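You operate a simulated robot arm through the tools that you are given. There is no shell and no other tool. Be economical: measure what you need, move in short steps, check, and stop when the job is done.

The job below is to be done with a simulated two-armed robot. You get a single attempt, and the scene is never put back.

## Task
Press the round yellow button two times. Then close the drawer left of the sink. Then take the brown paper bag on the top of the back counter and put it away on the upper shelf under the fryer. Then put the yellow paper bag on the top of the steel counter. The order counts.

The check looks at the end state, three seconds after you hand in, the way a careful person would. Anything else that was tipped, shoved, dropped, spilled or broken makes it a failure.

## Robot
Two 7-joint arms with fingered hands on one trunk, on a base that drives. Base frame: it is fixed to the floor where the robot stands at the start and does not move with it; the origin is under the middle of the robot, x ahead of it, y to its left, z up; the surface under the hand at the start is at about z = 920. Units: mm, degrees, N and s.
The left shoulder is at the start at [22, 215, 1248], the right one opposite. With the tool pointing down near the work surface each hand reaches from about 100 to 680 mm from the robot's upright axis, wherever it stands, measured 20 degrees to its own side. Places, roughly: brown paper bag [500, 1500, 1000]; drawer left of the sink [400, 100, 800]; round yellow button [500, 200, 1000]; top of the steel counter [-1600, 700, 800]; upper shelf under the fryer [-1400, 1600, 500]; yellow paper bag [-1250, 1250, 500]. Payload 3.6 kg a hand.
The tool frame of a hand sits at the grasp point between the pads (the TCP): z along the fingers, y along the line on which they close. The tips reach 22 mm beyond it. The gripper opens to 132 mm. The gripper's body begins 60 mm behind the TCP. The gripper is a hand of 4 fingers: y runs from the thumb to the fingers, the wrist lies at [0, 0, -203] in the tool frame, and closing takes about 1.5 s.
Orientation is that of the tool frame in the base frame, as [roll, pitch, yaw] about the fixed x, y, z axes, in that order (R = Rz(yaw) Ry(pitch) Rx(roll)). With the fingers straight down and closing along the base's y, the tool's x points along the base's -x, its y along +y and its z along -z.

## Interface
- The arms move only by the tool apply_moves. It takes "left_moves", "right_moves" or both (then of equal length, played together; a hand with none holds still); each is text: rows parted by semicolons, each of 6 numbers parted by spaces: the turn, a rotation vector about the tool's x, y, z in degrees, then the shift along the tool's x, y, z in cm. In form: rx ry rz tx ty tz; .... A call has 1 to 12 rows; each row shifts and turns the commanded pose from where the row before left it, along the tool's axes as they then stand. "left_hand" and "right_hand" are, for a hand that has rows, the opening, from 0 (shut) to 1 (fully open), set as the call begins (left out, the last holds). A row lasts 0.2 s, in which the tool goes at most 50 mm and 8.6 degrees; a call with a longer step from one row to the next is refused whole, and so is a gripper value outside its range. A pose out of reach is approached as far as the arm can. The call stops where the force on the tool passes 40 N (or 10 N more than at its start, if that is more) or the arm is blocked; 0.2 s more then pass. Each finger travels about 108 mm/s and halts on what it meets, pressing with about 30 N; the grip force reading is that of the motor and also rises with nothing between the fingers. The clock runs only during rows and for 0.2 s after the last one: add rows that do not move to give the fingers time. It gives the time, the measured TCP pose, the force on the tool (base axes), the opening and the grip force at its end, in the units of the frame above (readings bear some noise), with the torque about the TCP (base axes, N m) and any sound that the robot's microphone picked up.
- Cameras (640 x 400 px; columns grow to the right, rows downward): "scene" is now at [166.1, 28.7, 1161.1]; the picture's right is [0.29, -0.96, -0.00], its down [-0.36, -0.11, -0.92] and it looks along [0.88, 0.27, -0.38] (base axes); focal length 214 px, centre (320, 200). "left" rides on the left gripper at [-53, -53, -84] in its tool frame; the picture's right is [0.71, -0.71, 0.00], its down [0.53, 0.53, -0.67] and it looks along [0.47, 0.47, 0.74] (tool axes); focal length 247 px, centre (320, 200). "right" rides on the right gripper at [53, -53, -84] in its tool frame; the picture's right is [0.71, 0.71, 0.00], its down [-0.53, 0.53, -0.67] and it looks along [-0.47, 0.47, 0.74] (tool axes); focal length 247 px, centre (320, 200). There is no depth. A picture from a camera that has moved, and an enlarged one, comes with that camera's place and axes in the base frame and with its lens.
- get_image(camera): a new picture of that camera. No time passes.
- raise_lower(by): slides the trunk up (or, below 0, down) by that many mm; the arms and the scene camera ride with it, the base frame stays. It gives what a move gives, with no picture.
- steer(legs): drives the robot by 1 to 6 legs, each [ahead, turn to the left] in mm and degrees, along the robot's own axes; the way and the turn of a leg run together, so that a leg with both is an arc; at most 1500 mm and 180 degrees a leg. The arms and the cameras ride along, it lands a little off, and it stops where it bumps. It gives what a move gives.
- finger_targets(finger1, finger2, finger3, thumb_bend, hand): sets how far each is bent, from 0 (flat) to 1 (curled in); at 0.3 the hand is open as for a grip, at 0.7 the pads meet at the TCP. One left out holds its place. A second passes; each finger stops where it meets its share of the squeeze, and holds until it gets a number again. A gripper value or a shape takes the hand back. It gives what a move gives, with no picture; readings hold the bend of each and the force on the fingers (four entries, about 0 where the hand has none), thumb and palm.
- grasp_type(shape, hand): the hand has 4 fingers and takes this shape, open, in about a second: jaw (thumb against the fingers, like two jaws); tri (thumb and two fingers); tip (a fingertip pinch); poke (one finger out to press); point (the index stretched); flat (the hand flat); cup (the hand cupped); fist (a fist). The gripper value then closes the fingers along that shape, each until it touches; the sizes above hold for jaw. It gives what a move gives, with no picture.
- pan_tilt(pan, tilt): turns the head with the scene camera to pan (to the left, within 60 degrees either way) and tilt (down, from -29 to 69), counted from straight ahead of the robot. It gives what a move gives.
- zoom(camera, box): a new picture of the part [left, top, right, bottom] of that camera's present view, enlarged. No time passes.
- hand_in(): hands the job in; it is judged then, once.

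Go step by step. Nothing tells you exact positions but the pictures and the camera data: compare them with the known pose of the tool, close in by small moves and look again before you grip or let go. The budget is 165 turns and 130 pictures, counting those below and the enlarged ones. Unless the task says otherwise, let go and move clear before handing in.

The tools are called after "Request:" as name(argument=value, ...) on one line, values as JSON. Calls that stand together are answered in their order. apply_moves: Moves the arms, as the interface text tells. Its arguments: {"type":"object","properties":{"left_moves":{"type":"string"},"left_hand":{"type":"number"},"right_moves":{"type":"string"},"right_hand":{"type":"number"}},"required":[]} The other tools are called the same way: raise_lower (by) slides the trunk up or down; grasp_type (shape, hand) gives the hand a shape; finger_targets (finger1, finger2, finger3, thumb_bend, hand) moves the fingers one by one; steer (legs) drives the base; pan_tilt (pan, tilt) turns the head that bears the scene camera; get_image (camera) takes a picture; zoom (camera, box) takes an enlarged picture of a part of a camera's view; hand_in () hands the job in.

At the start:

```text
t: 0.0
left_ee_pos: [427.1, 409.6, 1376.8]
left_ee_rot: [-180.0, 0.0, -179.9]
left_wrist_force: [0.4, 0.8, 0.1]
left_moment: [-0.03, 0.0, -0.01]
left_opening: 131.9
left_grasp_force: 0.0
left_shape: jaw
left_bend: [0.3, 0.3, 0.3, 0.3]
left_finger forces: [0.0, 0.0, 0.0, 0.1, 0.1, 0.0]
right_ee_pos: [355.0, -6.2, 1310.7]
right_ee_rot: [180.0, 0.0, -179.9]
right_wrist_force: [0.0, 0.3, -0.2]
right_moment: [0.01, -0.03, 0.0]
right_opening: 131.8
right_grasp_force: 0.0
right_shape: jaw
right_bend: [0.3, 0.3, 0.3, 0.3]
right_finger forces: [0.0, 0.0, 0.0, 0.1, 0.1, 0.0]
trunk travel left (down, up): [-525.0, 151.0]
robot x, y, heading: [0.1, 2.6, -0.4]
head pan, tilt: [17.0, 22.3]
```

scene: 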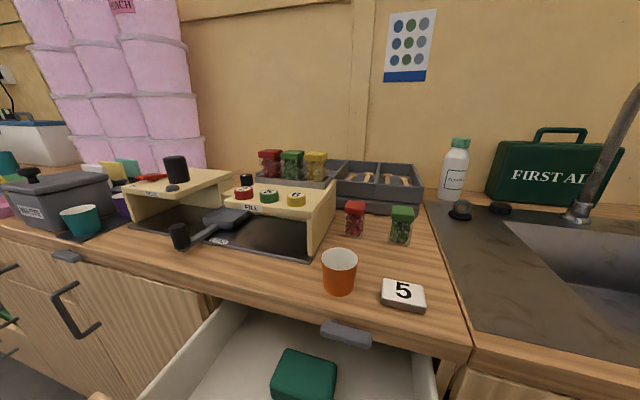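
right: 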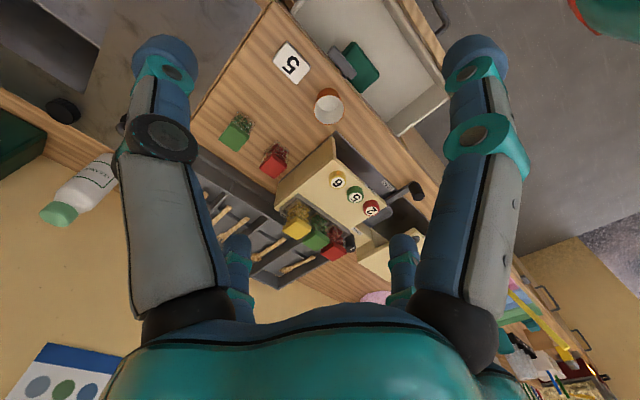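
left: 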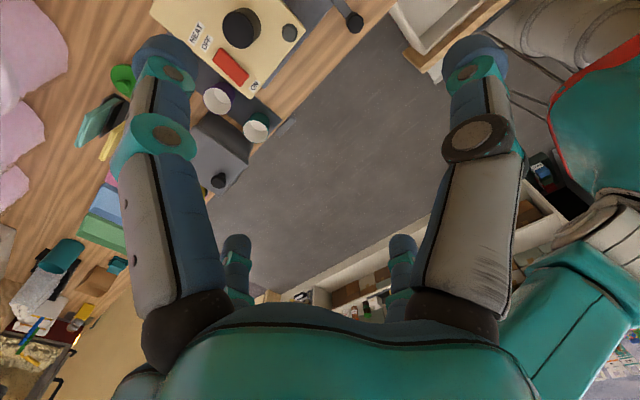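

I see a wooden box with red, green and yellow round buttons on the counter, and an open drawer beneath. I'll enlarge the buttons first.

Request:
zoom(camera="scene", box=[200, 140, 360, 240])

Request:
zoom(camera="right", box=[240, 100, 440, 225])

```text
4.00 times, centred on (280, 190) of scene
camera zoom: at [166.1, 28.7, 1161.1], right [0.29, -0.96, 0.0], down [-0.36, -0.11, -0.92], along [0.88, 0.27, -0.38], focal length 858 px, centre (480, 240)
```

zoom: 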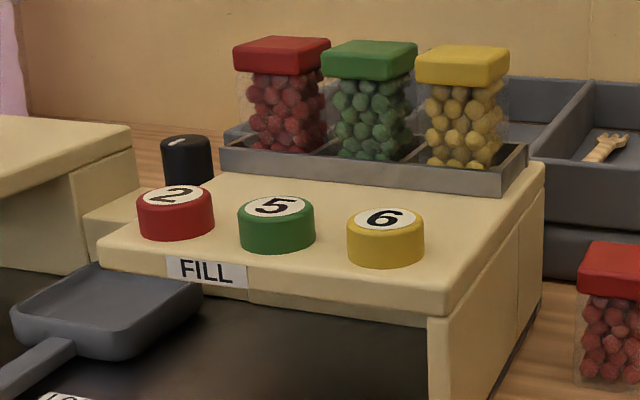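

```text
3.20 times, centred on (340, 162) of right
camera zoom: at [302.5, -58.4, 1394.4], right [-0.71, 0.71, 0.0], down [0.53, 0.53, 0.67], along [0.47, 0.47, -0.74], focal length 790 px, centre (256, 320)
```

zoom: 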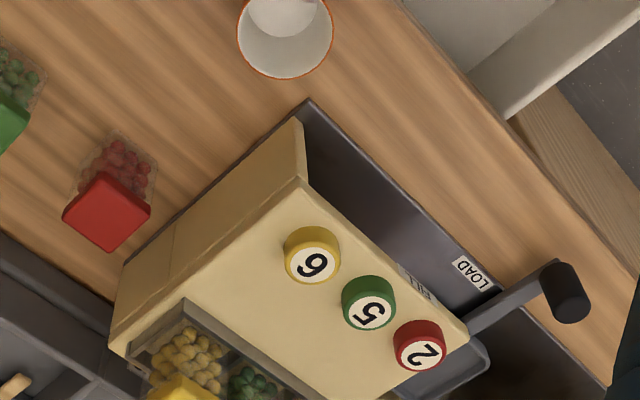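

The yellow button top is at roughly [481, 167, 1027]. I'll shape the left hand for a poke, move the right hand aside, and bring the left one above the button.

Request:
grasp_type(shape="poke", hand="left")

Request:
apply_moves(right_moves="0 0 0 0 -5 0; 0 0 0 0 -5 0; 0 0 0 0 -5 0; 0 0 0 0 -5 0; 0 0 0 0 0 0; 0 0 0 0 0 0", left_moves="0 0 0 -2 -4 2; 0 0 0 -2 -4 4; 0 0 0 -1.4 -4 4; 0 0 0 0 -4 4; 0 0 0 0 -4 4; 0 0 0 0 -4.2 4")

Request:
get_image(camera="scene")

Request:
get_image(camera="left")

```text
t: 0.9
left_ee_pos: [427.2, 409.0, 1376.3]
left_ee_rot: [180.0, 0.0, -179.8]
left_wrist_force: [0.3, -0.2, -0.4]
left_moment: [-0.05, -0.04, 0.03]
left_opening: 0.1
left_grasp_force: 0.0
left_shape: poke
left_bend: [1.0, 1.0, 1.0, 0.91]
left_finger forces: [0.0, 0.1, 0.0, 0.1, 0.0, 0.1]
right_ee_pos: [355.1, -5.1, 1310.7]
right_ee_rot: [-179.9, -0.1, 180.0]
right_wrist_force: [0.5, 0.2, 0.3]
right_moment: [0.0, -0.01, 0.01]
right_opening: 131.9
right_grasp_force: 0.0
right_shape: jaw
right_bend: [0.3, 0.3, 0.3, 0.3]
right_finger forces: [0.0, 0.0, 0.1, 0.0, 0.0, 0.0]
trunk travel left (down, up): [-525.0, 151.0]
robot x, y, heading: [-0.1, -0.1, 0.3]
head pan, tilt: [17.0, 22.3]
```

```text
refused: row 2 steps farther than a row can; nothing moved
```

```text
124 pictures are left
camera scene: at [166.1, 28.7, 1161.0], right [0.29, -0.96, 0.0], down [-0.36, -0.11, -0.92], along [0.88, 0.27, -0.38], focal length 214 px, centre (320, 200)
```

scene: 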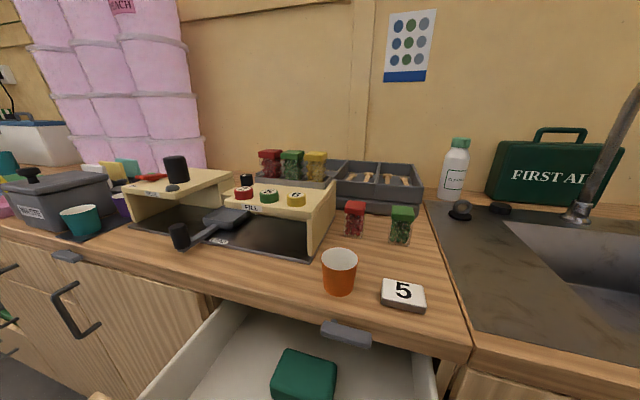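

```text
123 pictures are left
camera left: at [480.8, 356.8, 1461.7], right [-0.7, -0.71, 0.0], down [-0.53, 0.52, 0.67], along [-0.47, 0.47, -0.74], focal length 247 px, centre (320, 200)
```

left: 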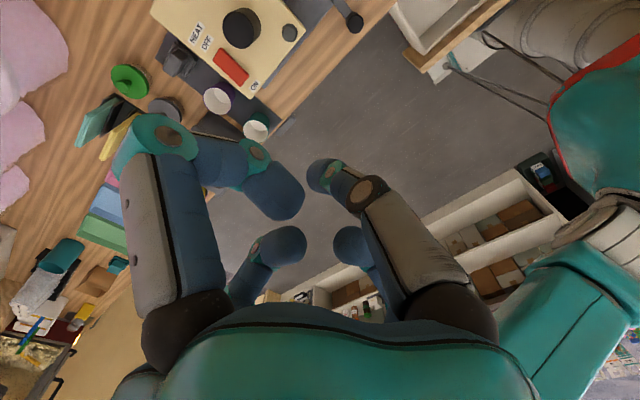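

All fingers look curled in this shape, so I'll try "point" and look.

Request:
grasp_type(shape="point", hand="left")

Request:
apply_moves(right_moves="0 0 0 0 -4.5 0; 0 0 0 0 -4.5 0; 0 0 0 0 -4.5 0; 0 0 0 0 -4.5 0; 0 0 0 0 -4 0; 0 0 0 0 0 0; 0 0 0 0 0 0; 0 0 0 0 0 0", left_moves="0 0 0 -1 -3 3; 0 0 0 -1 -3 3; 0 0 0 -1 -3 3; 0 0 0 -1 -3 3; 0 0 0 -1 -3 3; 0 0 0 -0.4 -3 3; 0 0 0 0 -3 0; 0 0 0 0 -3.2 0")

Request:
get_image(camera="left")

Request:
get_image(camera="scene")

```text
t: 1.8
left_ee_pos: [426.9, 408.5, 1376.6]
left_ee_rot: [-179.9, 0.0, -179.8]
left_wrist_force: [0.3, -0.1, 0.4]
left_moment: [0.01, -0.02, 0.04]
left_opening: 126.1
left_grasp_force: 0.1
left_shape: point
left_bend: [0.7, 1.0, 1.0, 0.81]
left_finger forces: [0.0, 0.0, 0.0, 0.1, 0.0, 0.0]
right_ee_pos: [354.7, -6.3, 1309.9]
right_ee_rot: [180.0, -0.1, -179.8]
right_wrist_force: [0.1, -1.1, 0.0]
right_moment: [-0.02, 0.02, -0.02]
right_opening: 131.9
right_grasp_force: 0.0
right_shape: jaw
right_bend: [0.3, 0.3, 0.3, 0.3]
right_finger forces: [0.0, 0.1, 0.1, 0.0, 0.0, 0.0]
trunk travel left (down, up): [-525.0, 151.0]
robot x, y, heading: [-1.7, -1.1, -0.1]
head pan, tilt: [17.0, 22.3]
```

```text
t: 3.6
left_ee_pos: [481.7, 167.5, 1196.6]
left_ee_rot: [179.9, 0.1, -179.7]
left_wrist_force: [-0.6, -0.5, -0.5]
left_moment: [0.03, 0.02, -0.01]
left_opening: 125.9
left_grasp_force: 0.0
left_shape: point
left_bend: [0.7, 1.0, 1.0, 0.81]
left_finger forces: [0.1, 0.0, 0.1, 0.0, 0.1, 0.0]
right_ee_pos: [359.2, -225.3, 1310.3]
right_ee_rot: [-179.9, -0.1, -179.7]
right_wrist_force: [1.0, 0.3, 0.2]
right_moment: [-0.02, 0.0, -0.01]
right_opening: 132.2
right_grasp_force: 0.0
right_shape: jaw
right_bend: [0.3, 0.3, 0.3, 0.3]
right_finger forces: [0.0, 0.1, 0.0, 0.0, 0.1, 0.0]
trunk travel left (down, up): [-525.0, 151.0]
robot x, y, heading: [-1.3, 0.0, -0.1]
head pan, tilt: [17.0, 22.3]
```

```text
122 pictures are left
camera left: at [535.4, 115.1, 1281.2], right [-0.7, -0.71, 0.0], down [-0.53, 0.52, 0.67], along [-0.48, 0.47, -0.74], focal length 247 px, centre (320, 200)
```

left: 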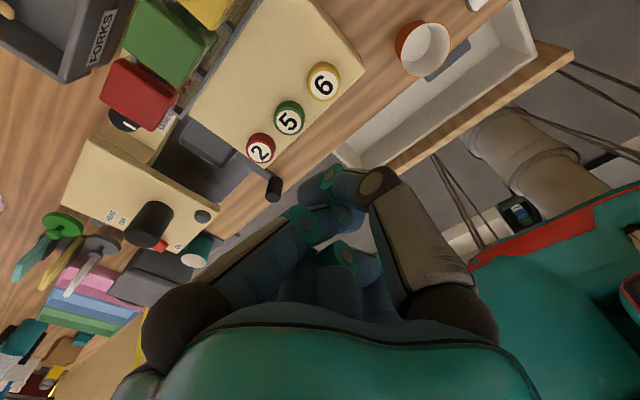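

```text
121 pictures are left
camera scene: at [166.6, 28.3, 1161.0], right [0.29, -0.96, 0.0], down [-0.36, -0.11, -0.92], along [0.88, 0.27, -0.38], focal length 214 px, centre (320, 200)
```

scene: 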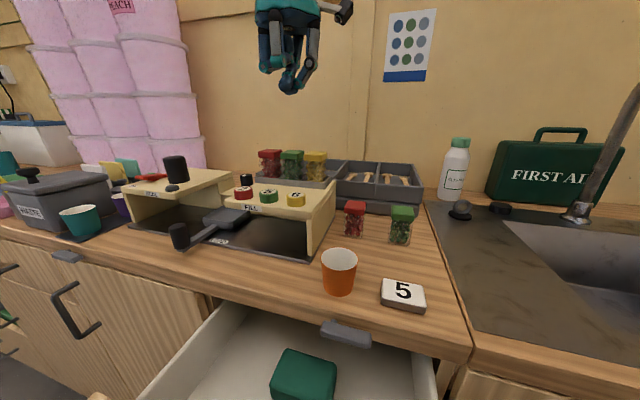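

I'll set the fingers individually: the middle finger straight and the rest curled.

Request:
finger_targets(hand="left", finger1=1, finger2=0.2, finger3=1, thumb_bend=1)

Request:
get_image(camera="left")

Request:
zoom(camera="scene", box=[200, 0, 400, 125])

```text
t: 4.6
left_ee_pos: [480.7, 167.5, 1197.3]
left_ee_rot: [-180.0, 0.1, -179.6]
left_wrist_force: [0.7, 0.4, 0.0]
left_moment: [-0.01, 0.04, 0.0]
left_opening: 9.8
left_grasp_force: 0.0
left_shape: fingers
left_bend: [0.89, 0.2, 1.0, 0.82]
left_finger forces: [0.0, 0.0, 0.0, 0.0, 0.0, 0.1]
right_ee_pos: [357.6, -225.9, 1310.6]
right_ee_rot: [179.9, -0.1, -179.8]
right_wrist_force: [-0.9, -0.1, -0.7]
right_moment: [0.0, -0.01, -0.03]
right_opening: 131.8
right_grasp_force: 0.0
right_shape: jaw
right_bend: [0.3, 0.3, 0.3, 0.3]
right_finger forces: [0.0, 0.1, 0.1, 0.0, 0.0, 0.0]
trunk travel left (down, up): [-525.0, 151.0]
robot x, y, heading: [2.1, 0.3, -0.0]
head pan, tilt: [17.0, 22.3]
```

```text
120 pictures are left
camera left: at [534.9, 115.5, 1281.5], right [-0.7, -0.71, 0.0], down [-0.53, 0.52, 0.67], along [-0.47, 0.47, -0.74], focal length 247 px, centre (320, 200)
```

left: 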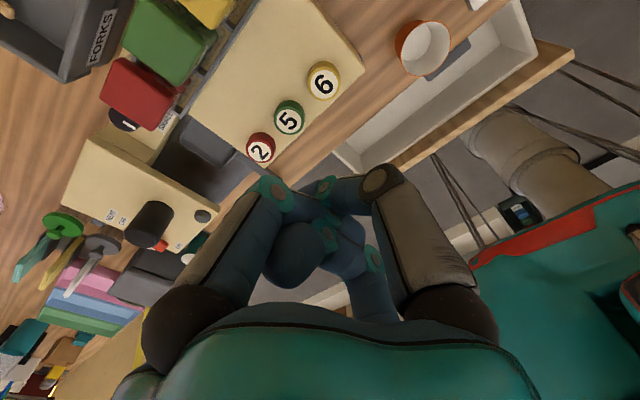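

```text
3.20 times, centred on (300, 62) of scene
camera zoom: at [166.3, 28.7, 1161.0], right [0.29, -0.96, 0.0], down [-0.36, -0.11, -0.92], along [0.88, 0.27, -0.38], focal length 686 px, centre (384, 640)
```

zoom: 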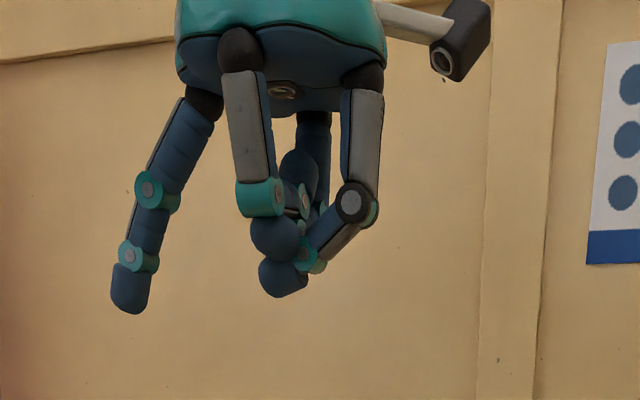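

That finger splays sideways. I'll try a closed pinch instead, whose tips should gather at the tool axis.

Request:
grasp_type(shape="tip", hand="left")

Request:
apply_moves(left_moves="0 0 0 0 0 0; 0 0 0 0 0 0; 0 0 0 0 0 0; 0 0 0 0 0 0; 0 0 0 0 0 0; 0 0 0 0 0 0; 0 0 0 0 0 0; 0 0 0 0 0 0; 0 0 0 0 0 0; 0 0 0 0 0 0", left_hand=0)

Request:
get_image(camera="left")

Request:
zoom(camera="scene", box=[200, 0, 400, 125])

```text
t: 5.5
left_ee_pos: [481.0, 166.6, 1197.2]
left_ee_rot: [180.0, -0.1, -179.7]
left_wrist_force: [-0.2, 0.5, -0.2]
left_moment: [-0.02, 0.01, 0.0]
left_opening: 131.7
left_grasp_force: 0.0
left_shape: tip
left_bend: [0.11, 0.3, 0.11, 0.3]
left_finger forces: [0.0, 0.0, 0.1, 0.2, 0.0, 0.1]
right_ee_pos: [357.9, -224.0, 1311.4]
right_ee_rot: [-180.0, -0.2, -179.8]
right_wrist_force: [-0.8, -0.5, 0.0]
right_moment: [0.02, 0.02, 0.01]
right_opening: 131.7
right_grasp_force: 0.1
right_shape: jaw
right_bend: [0.3, 0.3, 0.3, 0.3]
right_finger forces: [0.0, 0.0, 0.0, 0.0, 0.1, 0.0]
trunk travel left (down, up): [-525.0, 151.0]
robot x, y, heading: [-1.5, -1.1, 0.1]
head pan, tilt: [17.0, 22.3]
```

```text
t: 7.7
left_ee_pos: [481.1, 167.5, 1197.3]
left_ee_rot: [179.9, -0.1, -179.9]
left_wrist_force: [-0.2, -0.2, -0.1]
left_moment: [-0.02, 0.03, 0.0]
left_opening: 0.0
left_grasp_force: 29.6
left_shape: tip
left_bend: [0.27, 0.7, 0.27, 0.7]
left_finger forces: [0.1, 0.1, 0.0, 0.0, 0.0, 0.0]
right_ee_pos: [356.9, -225.2, 1310.5]
right_ee_rot: [-180.0, -0.2, -179.8]
right_wrist_force: [-0.2, -0.2, -0.3]
right_moment: [0.0, 0.03, 0.07]
right_opening: 131.8
right_grasp_force: 0.0
right_shape: jaw
right_bend: [0.3, 0.3, 0.3, 0.3]
right_finger forces: [0.0, 0.0, 0.0, 0.0, 0.0, 0.1]
trunk travel left (down, up): [-525.0, 151.0]
robot x, y, heading: [-3.2, 0.8, 0.3]
head pan, tilt: [17.0, 22.3]
```

```text
118 pictures are left
camera left: at [534.9, 115.5, 1281.5], right [-0.7, -0.71, 0.0], down [-0.53, 0.52, 0.67], along [-0.47, 0.47, -0.74], focal length 247 px, centre (320, 200)
```

left: 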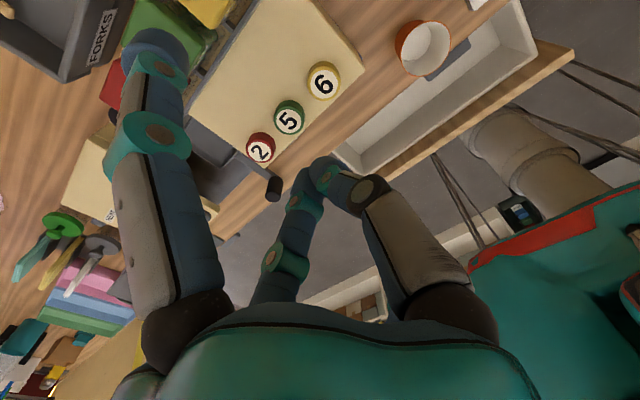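

```text
3.20 times, centred on (300, 62) of scene
camera zoom: at [166.2, 28.6, 1161.0], right [0.29, -0.96, 0.0], down [-0.36, -0.11, -0.92], along [0.88, 0.27, -0.38], focal length 686 px, centre (384, 640)
```

zoom: 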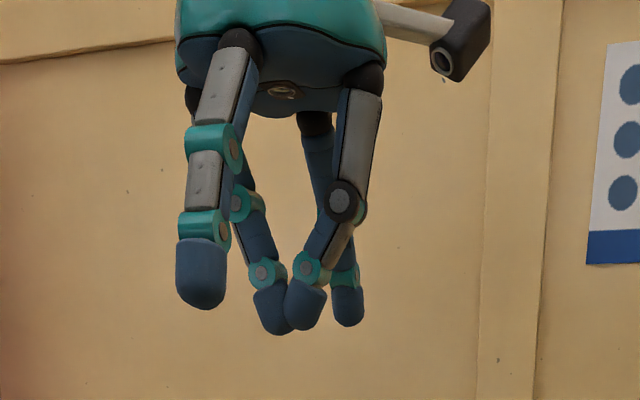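

The pinch gathers at the tool axis, but the outer fingers are nearly as low, so I'll curl those two out of the way.

Request:
finger_targets(hand="left", finger1=1, finger2=0.7, finger3=1, thumb_bend=0.7)

Request:
get_image(camera="left")

Request:
zoom(camera="scene", box=[200, 0, 400, 125])

```text
t: 8.7
left_ee_pos: [480.9, 166.4, 1197.0]
left_ee_rot: [-179.9, 0.0, -179.8]
left_wrist_force: [-0.6, 0.4, 0.3]
left_moment: [0.03, 0.02, -0.02]
left_opening: 0.0
left_grasp_force: 0.1
left_shape: fingers
left_bend: [0.76, 0.68, 0.76, 0.69]
left_finger forces: [0.0, 0.0, 0.0, 0.0, 0.0, 0.0]
right_ee_pos: [357.7, -225.4, 1311.1]
right_ee_rot: [179.9, 0.0, -179.9]
right_wrist_force: [-0.4, 1.3, 0.7]
right_moment: [-0.01, -0.03, 0.01]
right_opening: 131.8
right_grasp_force: 0.2
right_shape: jaw
right_bend: [0.3, 0.3, 0.3, 0.3]
right_finger forces: [0.0, 0.0, 0.1, 0.0, 0.0, 0.0]
trunk travel left (down, up): [-525.0, 151.0]
robot x, y, heading: [-1.8, 0.4, -0.1]
head pan, tilt: [17.0, 22.3]
```

```text
116 pictures are left
camera left: at [534.9, 115.5, 1281.5], right [-0.7, -0.71, 0.0], down [-0.53, 0.52, 0.67], along [-0.47, 0.47, -0.74], focal length 247 px, centre (320, 200)
```

left: 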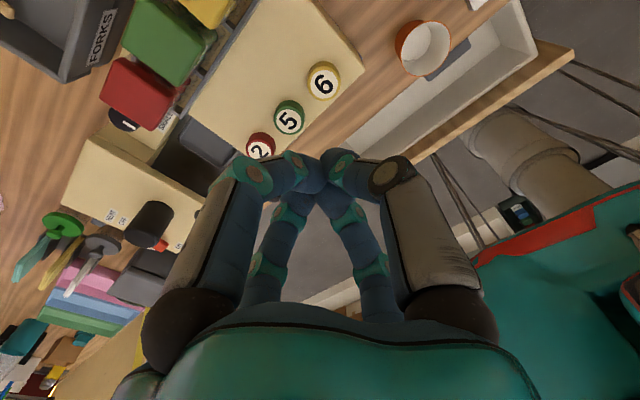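

```text
3.20 times, centred on (300, 62) of scene
camera zoom: at [166.2, 28.6, 1161.0], right [0.29, -0.96, 0.0], down [-0.36, -0.11, -0.92], along [0.88, 0.27, -0.38], focal length 686 px, centre (384, 640)
```

zoom: 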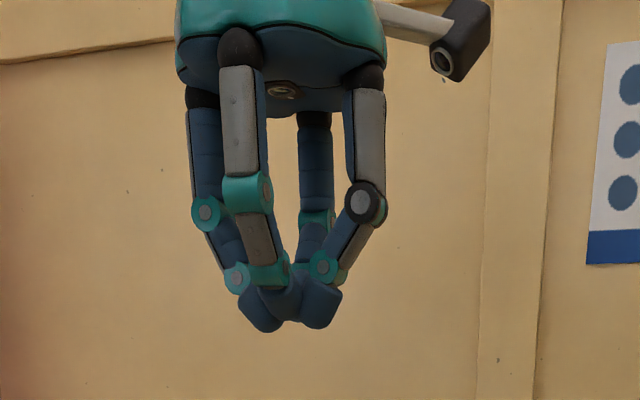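

The fingers now gather tightly at the tool axis above the yellow button (estimate [481, 165, 1027]). I'll go down close to it and check.

Request:
apply_moves(left_moves="0 0 0 0 0 3; 0 0 0 0 0 3; 0 0 0 0 0 3; 0 0 0 0 0 2.5; 0 0 0 0 -0.1 0; 0 0 0 0 0 0")

Request:
zoom(camera="scene", box=[200, 100, 400, 225])

Request:
get_image(camera="left")

```text
t: 10.1
left_ee_pos: [480.4, 165.6, 1081.5]
left_ee_rot: [180.0, 0.1, -179.8]
left_wrist_force: [-0.5, 0.2, -0.5]
left_moment: [-0.02, 0.01, -0.03]
left_opening: 0.1
left_grasp_force: 0.2
left_shape: fingers
left_bend: [0.76, 0.68, 0.76, 0.69]
left_finger forces: [0.0, 0.0, 0.0, 0.0, 0.0, 0.1]
right_ee_pos: [357.5, -225.2, 1310.3]
right_ee_rot: [179.9, 0.0, -179.8]
right_wrist_force: [0.1, 0.5, 0.0]
right_moment: [-0.01, 0.05, 0.01]
right_opening: 131.6
right_grasp_force: 0.1
right_shape: jaw
right_bend: [0.3, 0.3, 0.3, 0.3]
right_finger forces: [0.0, 0.0, 0.0, 0.0, 0.1, 0.0]
trunk travel left (down, up): [-525.0, 151.0]
robot x, y, heading: [2.1, 3.3, -0.0]
head pan, tilt: [17.0, 22.3]
```

```text
3.20 times, centred on (300, 162) of scene
camera zoom: at [166.3, 28.7, 1161.0], right [0.29, -0.96, 0.0], down [-0.36, -0.11, -0.92], along [0.88, 0.27, -0.38], focal length 686 px, centre (384, 320)
```

zoom: 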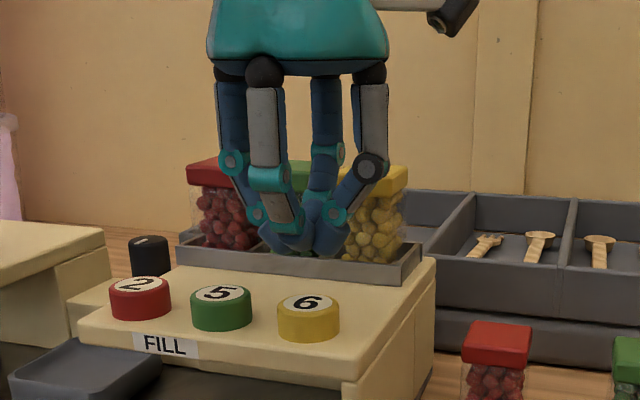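

```text
113 pictures are left
camera left: at [534.7, 114.2, 1166.0], right [-0.7, -0.71, 0.0], down [-0.53, 0.52, 0.67], along [-0.47, 0.47, -0.74], focal length 247 px, centre (320, 200)
```

left: 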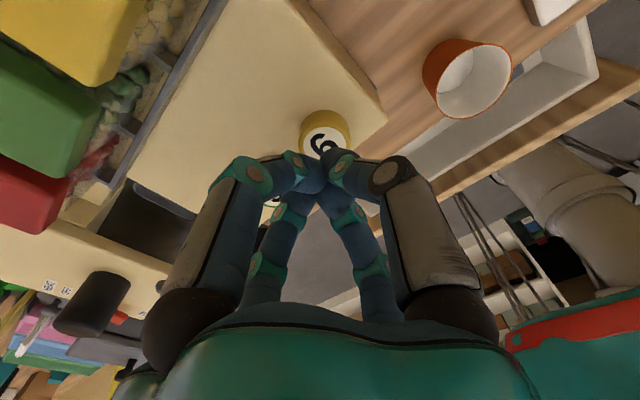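

The tips are right over the yellow button, about 30 mm above it. I'll go down slowly until it presses.

Request:
apply_moves(left_moves="0 0 0 0 0 1.2; 0 0 0 0 0 1.2; 0 0 0 0 0 0.2; 0 0 0 0 0 0.2; 0 0 0 0 0 0.2; 0 0 0 0 0 0.2; 0 0 0 0 0 0.2; 0 0 0 0 0 0.2")

```text
t: 11.9
left_ee_pos: [481.6, 165.4, 1047.5]
left_ee_rot: [-179.9, 0.0, -179.8]
left_wrist_force: [-0.6, 1.0, 8.6]
left_moment: [0.1, 0.03, 0.01]
left_opening: 0.2
left_grasp_force: 4.5
left_shape: fingers
left_bend: [0.76, 0.68, 0.76, 0.69]
left_finger forces: [0.0, 9.6, 0.0, 0.0, 0.0, 0.1]
right_ee_pos: [356.8, -224.1, 1311.1]
right_ee_rot: [-179.9, -0.1, -179.9]
right_wrist_force: [-1.0, -0.2, -0.2]
right_moment: [0.0, 0.0, -0.01]
right_opening: 132.0
right_grasp_force: 0.1
right_shape: jaw
right_bend: [0.3, 0.3, 0.3, 0.3]
right_finger forces: [0.0, 0.0, 0.0, 0.0, 0.0, 0.0]
trunk travel left (down, up): [-525.0, 151.0]
robot x, y, heading: [1.6, 1.2, 0.0]
head pan, tilt: [17.0, 22.3]
heard: click
```

A click was heard with about 9 N. I'll lift clear and look at it before the second press.

Request:
apply_moves(left_moves="0 0 0 0 0 -0.5; 0 0 0 0 0 -1; 0 0 0 0 0 -1; 0 0 0 0 0 0")

Request:
zoom(camera="scene", box=[160, 100, 400, 250])

```text
t: 12.9
left_ee_pos: [481.8, 164.4, 1071.0]
left_ee_rot: [-179.9, -0.1, -179.8]
left_wrist_force: [1.6, 0.2, 0.0]
left_moment: [-0.01, -0.02, -0.02]
left_opening: 0.0
left_grasp_force: 0.1
left_shape: fingers
left_bend: [0.76, 0.68, 0.76, 0.69]
left_finger forces: [0.1, 0.0, 0.0, 0.1, 0.0, 0.1]
right_ee_pos: [358.4, -225.2, 1310.9]
right_ee_rot: [180.0, -0.1, -179.9]
right_wrist_force: [-0.2, 0.1, -0.2]
right_moment: [-0.01, 0.03, 0.03]
right_opening: 131.9
right_grasp_force: 0.2
right_shape: jaw
right_bend: [0.3, 0.3, 0.3, 0.3]
right_finger forces: [0.0, 0.0, 0.1, 0.0, 0.0, 0.0]
trunk travel left (down, up): [-525.0, 151.0]
robot x, y, heading: [-1.0, -2.9, -0.0]
head pan, tilt: [17.0, 22.3]
```

```text
2.67 times, centred on (280, 175) of scene
camera zoom: at [166.3, 28.6, 1161.0], right [0.29, -0.96, 0.0], down [-0.36, -0.11, -0.92], along [0.88, 0.27, -0.38], focal length 572 px, centre (427, 267)
```

zoom: 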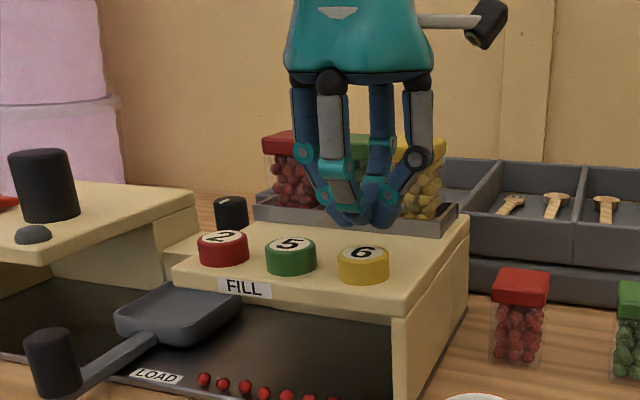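

The press registered (a row of red beads appeared at the load slot). Now the second press, the same way.

Request:
apply_moves(left_moves="0 0 0 0 0 1; 0 0 0 0 0 0.4; 0 0 0 0 0 0.2; 0 0 0 0 0 0.2; 0 0 0 0 0 0.2; 0 0 0 0 0 0.2; 0 0 0 0 0 0.15")

Request:
zoom(camera="scene", box=[160, 100, 400, 250])

```text
t: 14.5
left_ee_pos: [481.5, 166.1, 1047.9]
left_ee_rot: [-180.0, 0.1, -179.9]
left_wrist_force: [1.5, 0.9, 4.8]
left_moment: [0.04, -0.02, 0.0]
left_opening: 0.0
left_grasp_force: 3.2
left_shape: fingers
left_bend: [0.76, 0.68, 0.76, 0.69]
left_finger forces: [0.1, 7.2, 0.0, 0.0, 0.1, 0.0]
right_ee_pos: [357.7, -224.9, 1311.1]
right_ee_rot: [179.9, 0.0, -179.8]
right_wrist_force: [0.0, -0.1, 0.7]
right_moment: [0.03, -0.01, -0.01]
right_opening: 131.8
right_grasp_force: 0.1
right_shape: jaw
right_bend: [0.3, 0.3, 0.3, 0.3]
right_finger forces: [0.0, 0.0, 0.1, 0.1, 0.1, 0.1]
trunk travel left (down, up): [-525.0, 151.0]
robot x, y, heading: [-0.5, 1.8, -0.0]
head pan, tilt: [17.0, 22.3]
heard: click
```

```text
2.67 times, centred on (280, 175) of scene
camera zoom: at [166.1, 28.6, 1161.1], right [0.29, -0.96, 0.0], down [-0.36, -0.11, -0.92], along [0.88, 0.27, -0.38], focal length 572 px, centre (427, 267)
```

zoom: 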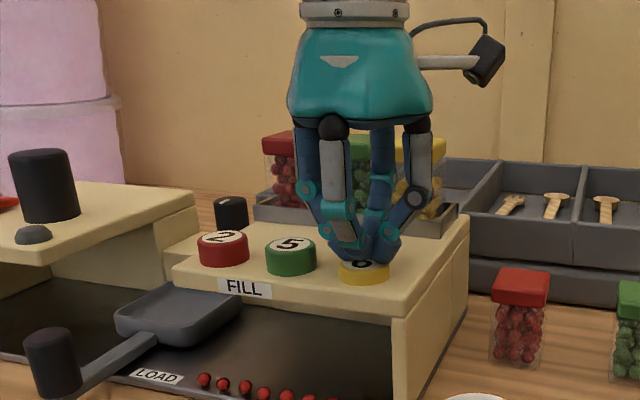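

Second click heard. I'll lift clear and look at the drawer.

Request:
apply_moves(left_moves="0 0 0 0 0 -0.5; 0 0 0 0 0 -3; 0 0 0 0 0 -4; 0 0 0 0 0 -4; 0 0 0 0 0 -4; 0 0 0 0 4 -2; 0 0 0 0 4 0; 0 0 0 2 4 0; 0 0 0 3 3 0; 0 0 0 3 0 0;0 0 0 0 0 0")

Request:
pan_tilt(pan=10, tilt=50)

Request:
get_image(camera="scene")

Request:
get_image(camera="right")

```text
t: 16.9
left_ee_pos: [400.3, 316.5, 1222.2]
left_ee_rot: [-180.0, -0.1, -179.9]
left_wrist_force: [0.2, 0.3, -0.5]
left_moment: [-0.01, 0.01, 0.01]
left_opening: 0.1
left_grasp_force: 0.1
left_shape: fingers
left_bend: [0.76, 0.68, 0.76, 0.69]
left_finger forces: [0.1, 0.0, 0.1, 0.0, 0.0, 0.0]
right_ee_pos: [359.4, -224.9, 1310.2]
right_ee_rot: [180.0, -0.1, -179.9]
right_wrist_force: [-0.2, -0.6, 1.0]
right_moment: [0.0, 0.02, 0.06]
right_opening: 132.0
right_grasp_force: 0.2
right_shape: jaw
right_bend: [0.3, 0.3, 0.3, 0.3]
right_finger forces: [0.0, 0.0, 0.1, 0.1, 0.0, 0.0]
trunk travel left (down, up): [-525.0, 151.0]
robot x, y, heading: [-2.7, 1.6, -0.0]
head pan, tilt: [17.0, 22.3]
```

```text
t: 17.8
left_ee_pos: [401.1, 317.1, 1221.8]
left_ee_rot: [-180.0, -0.1, -179.8]
left_wrist_force: [0.2, 0.7, 0.5]
left_moment: [-0.02, -0.01, 0.01]
left_opening: 0.1
left_grasp_force: 0.1
left_shape: fingers
left_bend: [0.76, 0.68, 0.76, 0.69]
left_finger forces: [0.0, 0.0, 0.0, 0.0, 0.1, 0.0]
right_ee_pos: [357.6, -225.4, 1311.4]
right_ee_rot: [-180.0, -0.1, -179.9]
right_wrist_force: [0.0, 0.1, -0.4]
right_moment: [-0.01, 0.02, 0.01]
right_opening: 132.1
right_grasp_force: 0.2
right_shape: jaw
right_bend: [0.3, 0.3, 0.3, 0.3]
right_finger forces: [0.0, 0.1, 0.0, 0.0, 0.0, 0.0]
trunk travel left (down, up): [-525.0, 151.0]
robot x, y, heading: [3.4, 2.1, 0.1]
head pan, tilt: [10.0, 50.0]
```

```text
110 pictures are left
camera scene: at [153.3, 14.9, 1119.3], right [0.17, -0.98, 0.0], down [-0.75, -0.13, -0.64], along [0.63, 0.11, -0.77], focal length 214 px, centre (320, 200)
```

scene: 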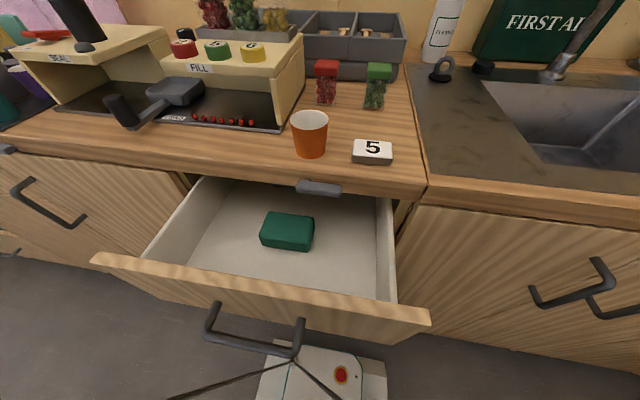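

```text
109 pictures are left
camera right: at [305.6, -277.5, 1395.1], right [-0.71, 0.71, 0.0], down [0.53, 0.53, 0.67], along [0.47, 0.47, -0.74], focal length 247 px, centre (320, 200)
```

right: 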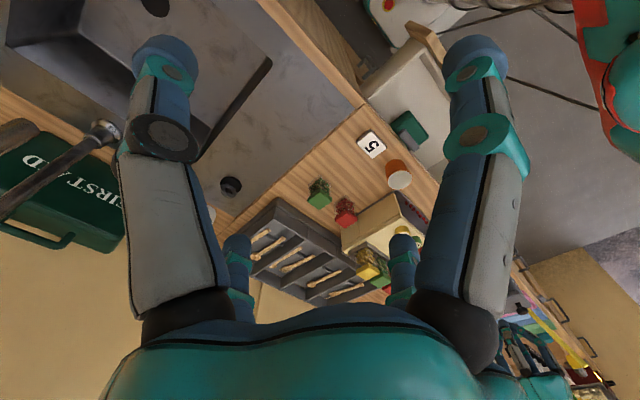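

Both presses done and the fill box is settled. The drawer front panel is at about x 210, y -90 to 310; I'll back off so that I can push it straight in with the left hand.

Request:
steer(legs=[[-300, 0]])

Request:
pan_tilt(pan=10, tilt=40)

Request:
get_image(camera="scene")

Request:
get_image(camera="left")

```text
t: 19.9
left_ee_pos: [96.4, 319.4, 1223.3]
left_ee_rot: [-179.9, 0.0, -179.4]
left_wrist_force: [-0.2, -0.2, -0.1]
left_moment: [-0.02, -0.01, -0.02]
left_opening: 0.0
left_grasp_force: 0.1
left_shape: fingers
left_bend: [0.76, 0.68, 0.76, 0.69]
left_finger forces: [0.1, 0.0, 0.0, 0.1, 0.1, 0.1]
right_ee_pos: [57.1, -222.7, 1311.2]
right_ee_rot: [180.0, 0.0, -179.5]
right_wrist_force: [0.1, 0.9, 0.9]
right_moment: [0.0, -0.01, -0.02]
right_opening: 132.1
right_grasp_force: 0.1
right_shape: jaw
right_bend: [0.3, 0.3, 0.3, 0.3]
right_finger forces: [0.1, 0.0, 0.0, 0.1, 0.1, 0.0]
trunk travel left (down, up): [-525.0, 151.0]
robot x, y, heading: [-302.3, -1.5, 0.3]
head pan, tilt: [10.0, 50.0]
```

```text
t: 20.6
left_ee_pos: [100.1, 317.5, 1223.7]
left_ee_rot: [180.0, 0.1, -179.4]
left_wrist_force: [0.2, -0.4, -0.8]
left_moment: [-0.06, -0.04, -0.01]
left_opening: 0.2
left_grasp_force: 0.0
left_shape: fingers
left_bend: [0.76, 0.68, 0.76, 0.69]
left_finger forces: [0.1, 0.1, 0.0, 0.0, 0.0, 0.0]
right_ee_pos: [58.5, -223.2, 1311.4]
right_ee_rot: [179.9, -0.1, -179.4]
right_wrist_force: [0.3, 0.5, 0.5]
right_moment: [0.0, 0.01, -0.02]
right_opening: 132.0
right_grasp_force: 0.0
right_shape: jaw
right_bend: [0.3, 0.3, 0.3, 0.3]
right_finger forces: [0.0, 0.1, 0.1, 0.0, 0.0, 0.1]
trunk travel left (down, up): [-525.0, 151.0]
robot x, y, heading: [-303.9, -2.6, 0.1]
head pan, tilt: [10.0, 40.0]
```

```text
108 pictures are left
camera scene: at [-139.8, 16.7, 1133.3], right [0.18, -0.98, 0.0], down [-0.63, -0.12, -0.77], along [0.75, 0.14, -0.64], focal length 214 px, centre (320, 200)
```

scene: 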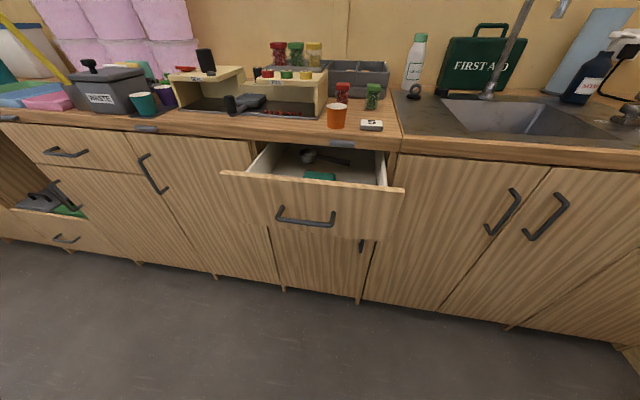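

```text
107 pictures are left
camera left: at [152.4, 267.2, 1307.4], right [-0.7, -0.71, 0.0], down [-0.53, 0.52, 0.67], along [-0.48, 0.47, -0.74], focal length 247 px, centre (320, 200)
```

left: 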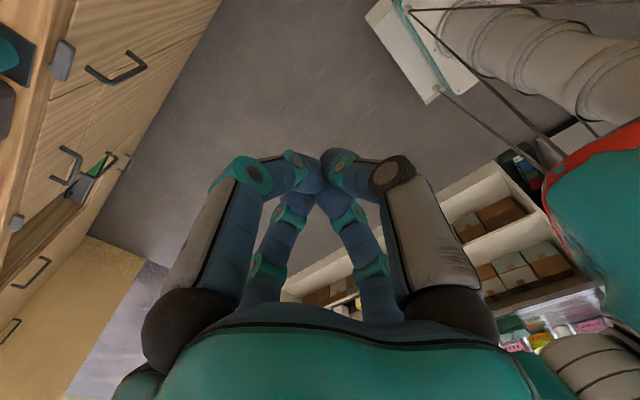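

The drawer's front panel top is at z ≈ 873, face x ≈ 210, handle about z 800, y 107. I'll tilt the left hand forward and bring it in front of the panel above the handle.

Request:
apply_moves(left_moves="0 -8.5 0 0 0 0; 0 -8.5 0 0 0 0; 0 -8.5 0 0 0 0; 0 -8.5 0 0 0 0; 0 -8.5 0 0 0 0; 0 -8.5 0 0 0 0; 0 -8.5 0 0 0 0; 0 0 0 0 0 0")

Request:
apply_moves(left_moves="0 0 0 2.99 -2.1 2.07; 0 0 0 2.99 -2.1 2.07; 0 0 0 2.99 -2.1 2.07; 0 0 0 2.99 -2.1 2.07; 0 0 0 2.99 -2.1 2.07; 0 0 0 2.99 -2.1 2.07; 0 0 0 2.99 -2.1 2.07; 0 0 0 2.99 -2.1 2.07; 0 0 0 2.99 -2.1 2.07; 0 0 0 2.99 -2.1 2.07; 0 0 0 0 0 0; 0 0 0 0 0 0")

Request:
get_image(camera="scene")

Request:
get_image(camera="left")

```text
t: 22.4
left_ee_pos: [109.4, 307.0, 1231.5]
left_ee_rot: [176.5, 50.7, 174.5]
left_wrist_force: [-0.3, -0.2, -0.4]
left_moment: [-0.03, -0.02, 0.0]
left_opening: 0.0
left_grasp_force: 0.0
left_shape: fingers
left_bend: [0.76, 0.68, 0.76, 0.69]
left_finger forces: [0.0, 0.0, 0.1, 0.1, 0.0, 0.1]
left hand out of reach, approached as far as the arm can: row 6, 7
right_ee_pos: [56.3, -222.9, 1313.2]
right_ee_rot: [-180.0, 0.1, -179.5]
right_wrist_force: [-0.9, -0.6, 0.5]
right_moment: [0.02, -0.03, 0.02]
right_opening: 131.8
right_grasp_force: 0.1
right_shape: jaw
right_bend: [0.3, 0.3, 0.3, 0.3]
right_finger forces: [0.1, 0.0, 0.1, 0.0, 0.0, 0.1]
trunk travel left (down, up): [-525.0, 151.0]
robot x, y, heading: [-300.8, 2.0, 0.2]
head pan, tilt: [10.0, 40.0]
```

```text
t: 25.0
left_ee_pos: [103.4, 111.4, 878.1]
left_ee_rot: [176.5, 50.5, 174.6]
left_wrist_force: [-0.4, 0.0, 0.1]
left_moment: [0.02, -0.01, -0.02]
left_opening: 0.0
left_grasp_force: 0.0
left_shape: fingers
left_bend: [0.76, 0.68, 0.76, 0.69]
left_finger forces: [0.0, 0.0, 0.0, 0.1, 0.1, 0.0]
left hand out of reach, approached as far as the arm can: row 1, 2, 3
right_ee_pos: [58.2, -223.0, 1311.8]
right_ee_rot: [179.9, -0.1, -179.5]
right_wrist_force: [-0.9, -0.4, -0.3]
right_moment: [-0.03, 0.07, 0.01]
right_opening: 131.7
right_grasp_force: 0.0
right_shape: jaw
right_bend: [0.3, 0.3, 0.3, 0.3]
right_finger forces: [0.0, 0.0, 0.0, 0.0, 0.1, 0.1]
trunk travel left (down, up): [-525.0, 151.0]
robot x, y, heading: [-300.3, -0.6, 0.3]
head pan, tilt: [10.0, 40.0]
```

```text
106 pictures are left
camera scene: at [-139.9, 16.7, 1133.4], right [0.18, -0.98, 0.0], down [-0.63, -0.12, -0.77], along [0.75, 0.14, -0.64], focal length 214 px, centre (320, 200)
```

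scene: 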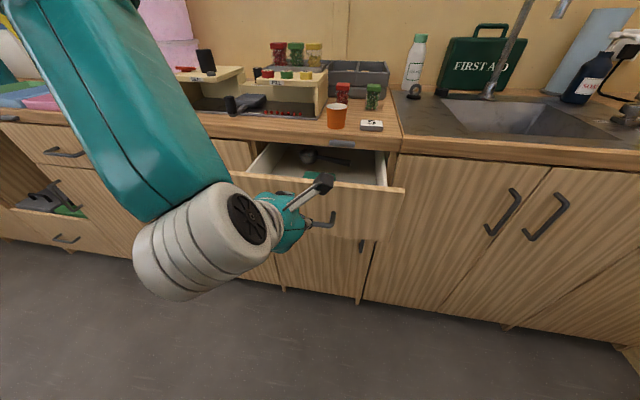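

```text
105 pictures are left
camera left: at [69.9, 57.9, 970.9], right [-0.48, -0.66, -0.57], down [-0.82, 0.57, 0.04], along [0.3, 0.49, -0.82], focal length 247 px, centre (320, 200)
```

left: 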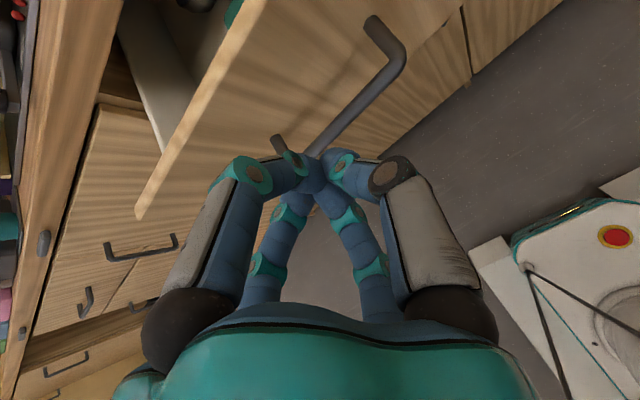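

The hand is in front of the panel, slightly high. I'll lower it 15 mm and move forward to the panel.

Request:
apply_moves(left_moves="0 0 0 1.16 -0.06 0.95; 0 0 0 -1.27 0.09 1.54; 0 0 0 -1.27 0.09 1.54; 0 0 0 -1.27 0.09 1.54; 0 0 0 -0.95 0.07 1.16; 0 0 0 0 0 0")

Request:
get_image(camera="left")

Request:
zoom(camera="scene", box=[200, 120, 420, 260])

```text
t: 26.4
left_ee_pos: [178.7, 110.1, 864.9]
left_ee_rot: [176.6, 50.5, 174.6]
left_wrist_force: [-0.9, 0.7, 0.7]
left_moment: [0.0, 0.03, -0.01]
left_opening: 0.0
left_grasp_force: 0.1
left_shape: fingers
left_bend: [0.76, 0.68, 0.76, 0.69]
left_finger forces: [0.1, 0.1, 0.0, 0.0, 0.0, 0.0]
right_ee_pos: [58.5, -223.2, 1312.0]
right_ee_rot: [-180.0, -0.1, -179.5]
right_wrist_force: [0.2, -0.8, -0.5]
right_moment: [0.0, 0.02, -0.03]
right_opening: 132.0
right_grasp_force: 0.0
right_shape: jaw
right_bend: [0.3, 0.3, 0.3, 0.3]
right_finger forces: [0.0, 0.1, 0.0, 0.0, 0.0, 0.0]
trunk travel left (down, up): [-525.0, 151.0]
robot x, y, heading: [-300.9, -1.8, 0.6]
head pan, tilt: [10.0, 40.0]
```

```text
104 pictures are left
camera left: at [144.8, 56.6, 957.7], right [-0.48, -0.66, -0.57], down [-0.82, 0.57, 0.04], along [0.3, 0.49, -0.82], focal length 247 px, centre (320, 200)
```

left: 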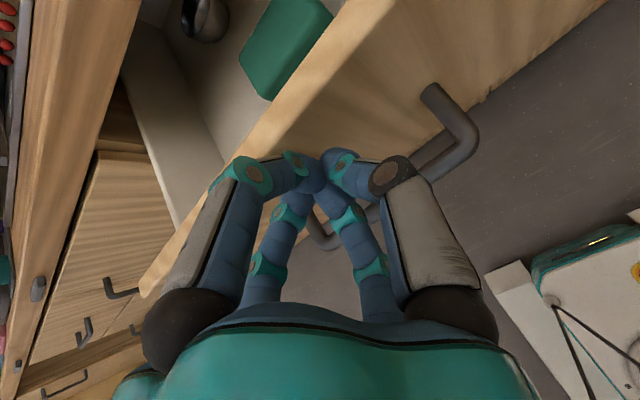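

```text
2.86 times, centred on (310, 190) of scene
camera zoom: at [-140.0, 16.7, 1133.4], right [0.18, -0.98, 0.0], down [-0.63, -0.12, -0.77], along [0.75, 0.14, -0.64], focal length 613 px, centre (349, 229)
```

zoom: 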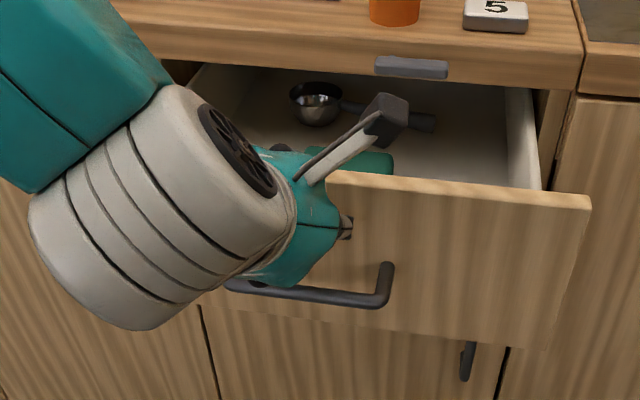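

The fingertips are just at the panel face. I'll push forward slowly.

Request:
apply_moves(left_moves="0 0 0 -0.63 0.05 0.77; 0 0 0 -0.63 0.05 0.77; 0 0 0 -0.63 0.05 0.77; 0 0 0 -0.63 0.05 0.77; 0 0 0 -0.63 0.05 0.77; 0 0 0 -0.63 0.05 0.77; 0 0 0 -0.63 0.05 0.77; 0 0 0 -0.63 0.05 0.77")

Request:
get_image(camera="scene")

```text
t: 28.2
left_ee_pos: [257.7, 110.3, 864.1]
left_ee_rot: [176.6, 50.5, 174.6]
left_wrist_force: [-1.0, -0.2, 0.9]
left_moment: [-0.02, 0.01, 0.01]
left_opening: 0.1
left_grasp_force: 1.8
left_shape: fingers
left_bend: [0.76, 0.68, 0.76, 0.69]
left_finger forces: [0.0, 3.9, 0.0, 0.0, 0.0, 0.0]
right_ee_pos: [58.1, -223.1, 1311.7]
right_ee_rot: [-179.9, -0.1, -179.4]
right_wrist_force: [0.6, -0.1, -0.1]
right_moment: [-0.02, -0.02, -0.02]
right_opening: 131.9
right_grasp_force: 0.0
right_shape: jaw
right_bend: [0.3, 0.3, 0.3, 0.3]
right_finger forces: [0.0, 0.1, 0.0, 0.0, 0.0, 0.0]
trunk travel left (down, up): [-525.0, 151.0]
robot x, y, heading: [-302.0, 1.7, 0.4]
head pan, tilt: [10.0, 40.0]
```

```text
102 pictures are left
camera scene: at [-140.0, 16.7, 1133.4], right [0.18, -0.98, 0.0], down [-0.63, -0.12, -0.77], along [0.75, 0.14, -0.64], focal length 214 px, centre (320, 200)
```

scene: 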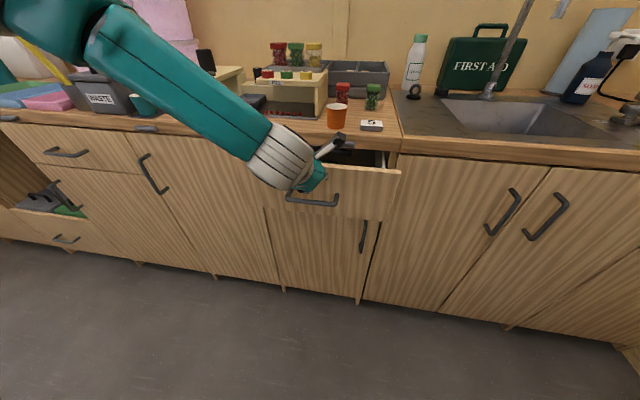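

The drawer is sliding in. I'll continue the push.

Request:
apply_moves(left_moves="0 0 0 -0.63 0.05 0.77; 0 0 0 -0.63 0.05 0.77; 0 0 0 -0.63 0.05 0.77; 0 0 0 -0.63 0.05 0.77; 0 0 0 -0.63 0.05 0.77; 0 0 0 -0.63 0.05 0.77")

Request:
zoom(camera="scene", box=[240, 80, 440, 205])

Request:
get_image(camera="left")

```text
t: 29.6
left_ee_pos: [318.6, 110.3, 863.1]
left_ee_rot: [176.6, 50.5, 174.6]
left_wrist_force: [-1.6, 0.3, 0.4]
left_moment: [0.04, -0.02, 0.06]
left_opening: 0.0
left_grasp_force: 1.8
left_shape: fingers
left_bend: [0.76, 0.68, 0.76, 0.69]
left_finger forces: [0.0, 3.7, 0.0, 0.0, 0.0, 0.0]
right_ee_pos: [57.6, -223.2, 1312.6]
right_ee_rot: [-179.9, -0.1, -179.4]
right_wrist_force: [0.2, -0.4, 0.4]
right_moment: [0.03, -0.01, 0.0]
right_opening: 132.1
right_grasp_force: 0.0
right_shape: jaw
right_bend: [0.3, 0.3, 0.3, 0.3]
right_finger forces: [0.0, 0.0, 0.1, 0.1, 0.0, 0.0]
trunk travel left (down, up): [-525.0, 151.0]
robot x, y, heading: [-302.3, -0.2, 0.2]
head pan, tilt: [10.0, 40.0]
```

```text
3.20 times, centred on (340, 142) of scene
camera zoom: at [-139.9, 16.7, 1133.4], right [0.18, -0.98, 0.0], down [-0.63, -0.12, -0.77], along [0.75, 0.14, -0.64], focal length 686 px, centre (256, 384)
```

zoom: 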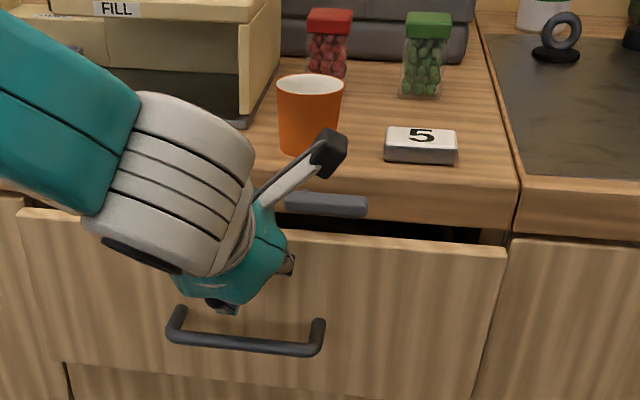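

```text
100 pictures are left
camera left: at [284.2, 56.3, 956.1], right [-0.48, -0.66, -0.57], down [-0.82, 0.57, 0.04], along [0.3, 0.49, -0.82], focal length 247 px, centre (320, 200)
```

left: 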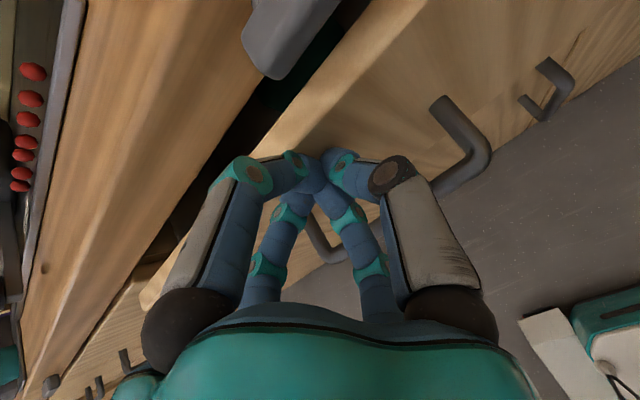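

Around 20–30 mm remain; the cup and gadget are clear of the hand. I'll push on in small steps until it stops.

Request:
apply_moves(left_moves="0 0 0 -0.32 0.03 0.38; 0 0 0 -0.32 0.03 0.38; 0 0 0 -0.32 0.03 0.38; 0 0 0 -0.32 0.03 0.38; 0 0 0 -0.32 0.03 0.38; 0 0 0 -0.32 0.03 0.38; 0 0 0 -0.32 0.03 0.38; 0 0 0 -0.32 0.03 0.38")

Request:
zoom(camera="scene", box=[240, 80, 440, 205])

```text
t: 31.4
left_ee_pos: [346.5, 108.2, 861.4]
left_ee_rot: [177.0, 49.7, 174.8]
left_wrist_force: [-21.2, 3.5, 2.9]
left_moment: [0.03, 0.04, 0.15]
left_opening: 0.0
left_grasp_force: 16.0
left_shape: fingers
left_bend: [0.77, 0.71, 0.77, 0.69]
left_finger forces: [6.1, 20.0, 0.0, 0.0, 5.5, 0.0]
right_ee_pos: [56.0, -222.9, 1312.9]
right_ee_rot: [180.0, 0.0, -179.5]
right_wrist_force: [0.0, -0.2, -0.1]
right_moment: [-0.01, 0.02, 0.04]
right_opening: 131.7
right_grasp_force: 0.1
right_shape: jaw
right_bend: [0.3, 0.3, 0.3, 0.3]
right_finger forces: [0.1, 0.1, 0.1, 0.0, 0.0, 0.0]
trunk travel left (down, up): [-525.0, 151.0]
robot x, y, heading: [-295.1, -2.9, 0.4]
head pan, tilt: [10.0, 40.0]
stopped in row 8 (left hand): the force on the tool passed its limit at 43 N (the readings are from after the stop); the commanded pose is now the measured one
```

```text
3.20 times, centred on (340, 142) of scene
camera zoom: at [-141.9, 16.7, 1133.7], right [0.18, -0.98, 0.0], down [-0.63, -0.12, -0.77], along [0.75, 0.14, -0.64], focal length 686 px, centre (256, 384)
```

zoom: 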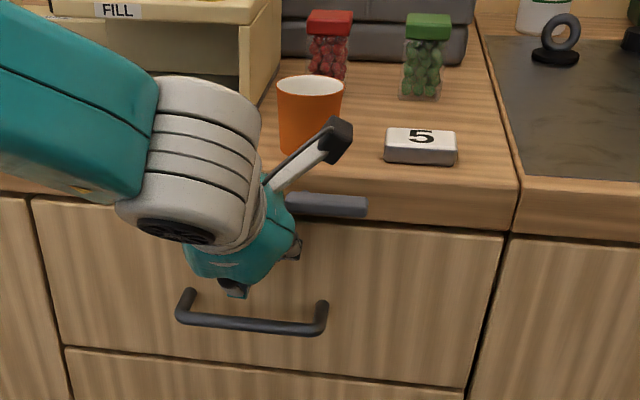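

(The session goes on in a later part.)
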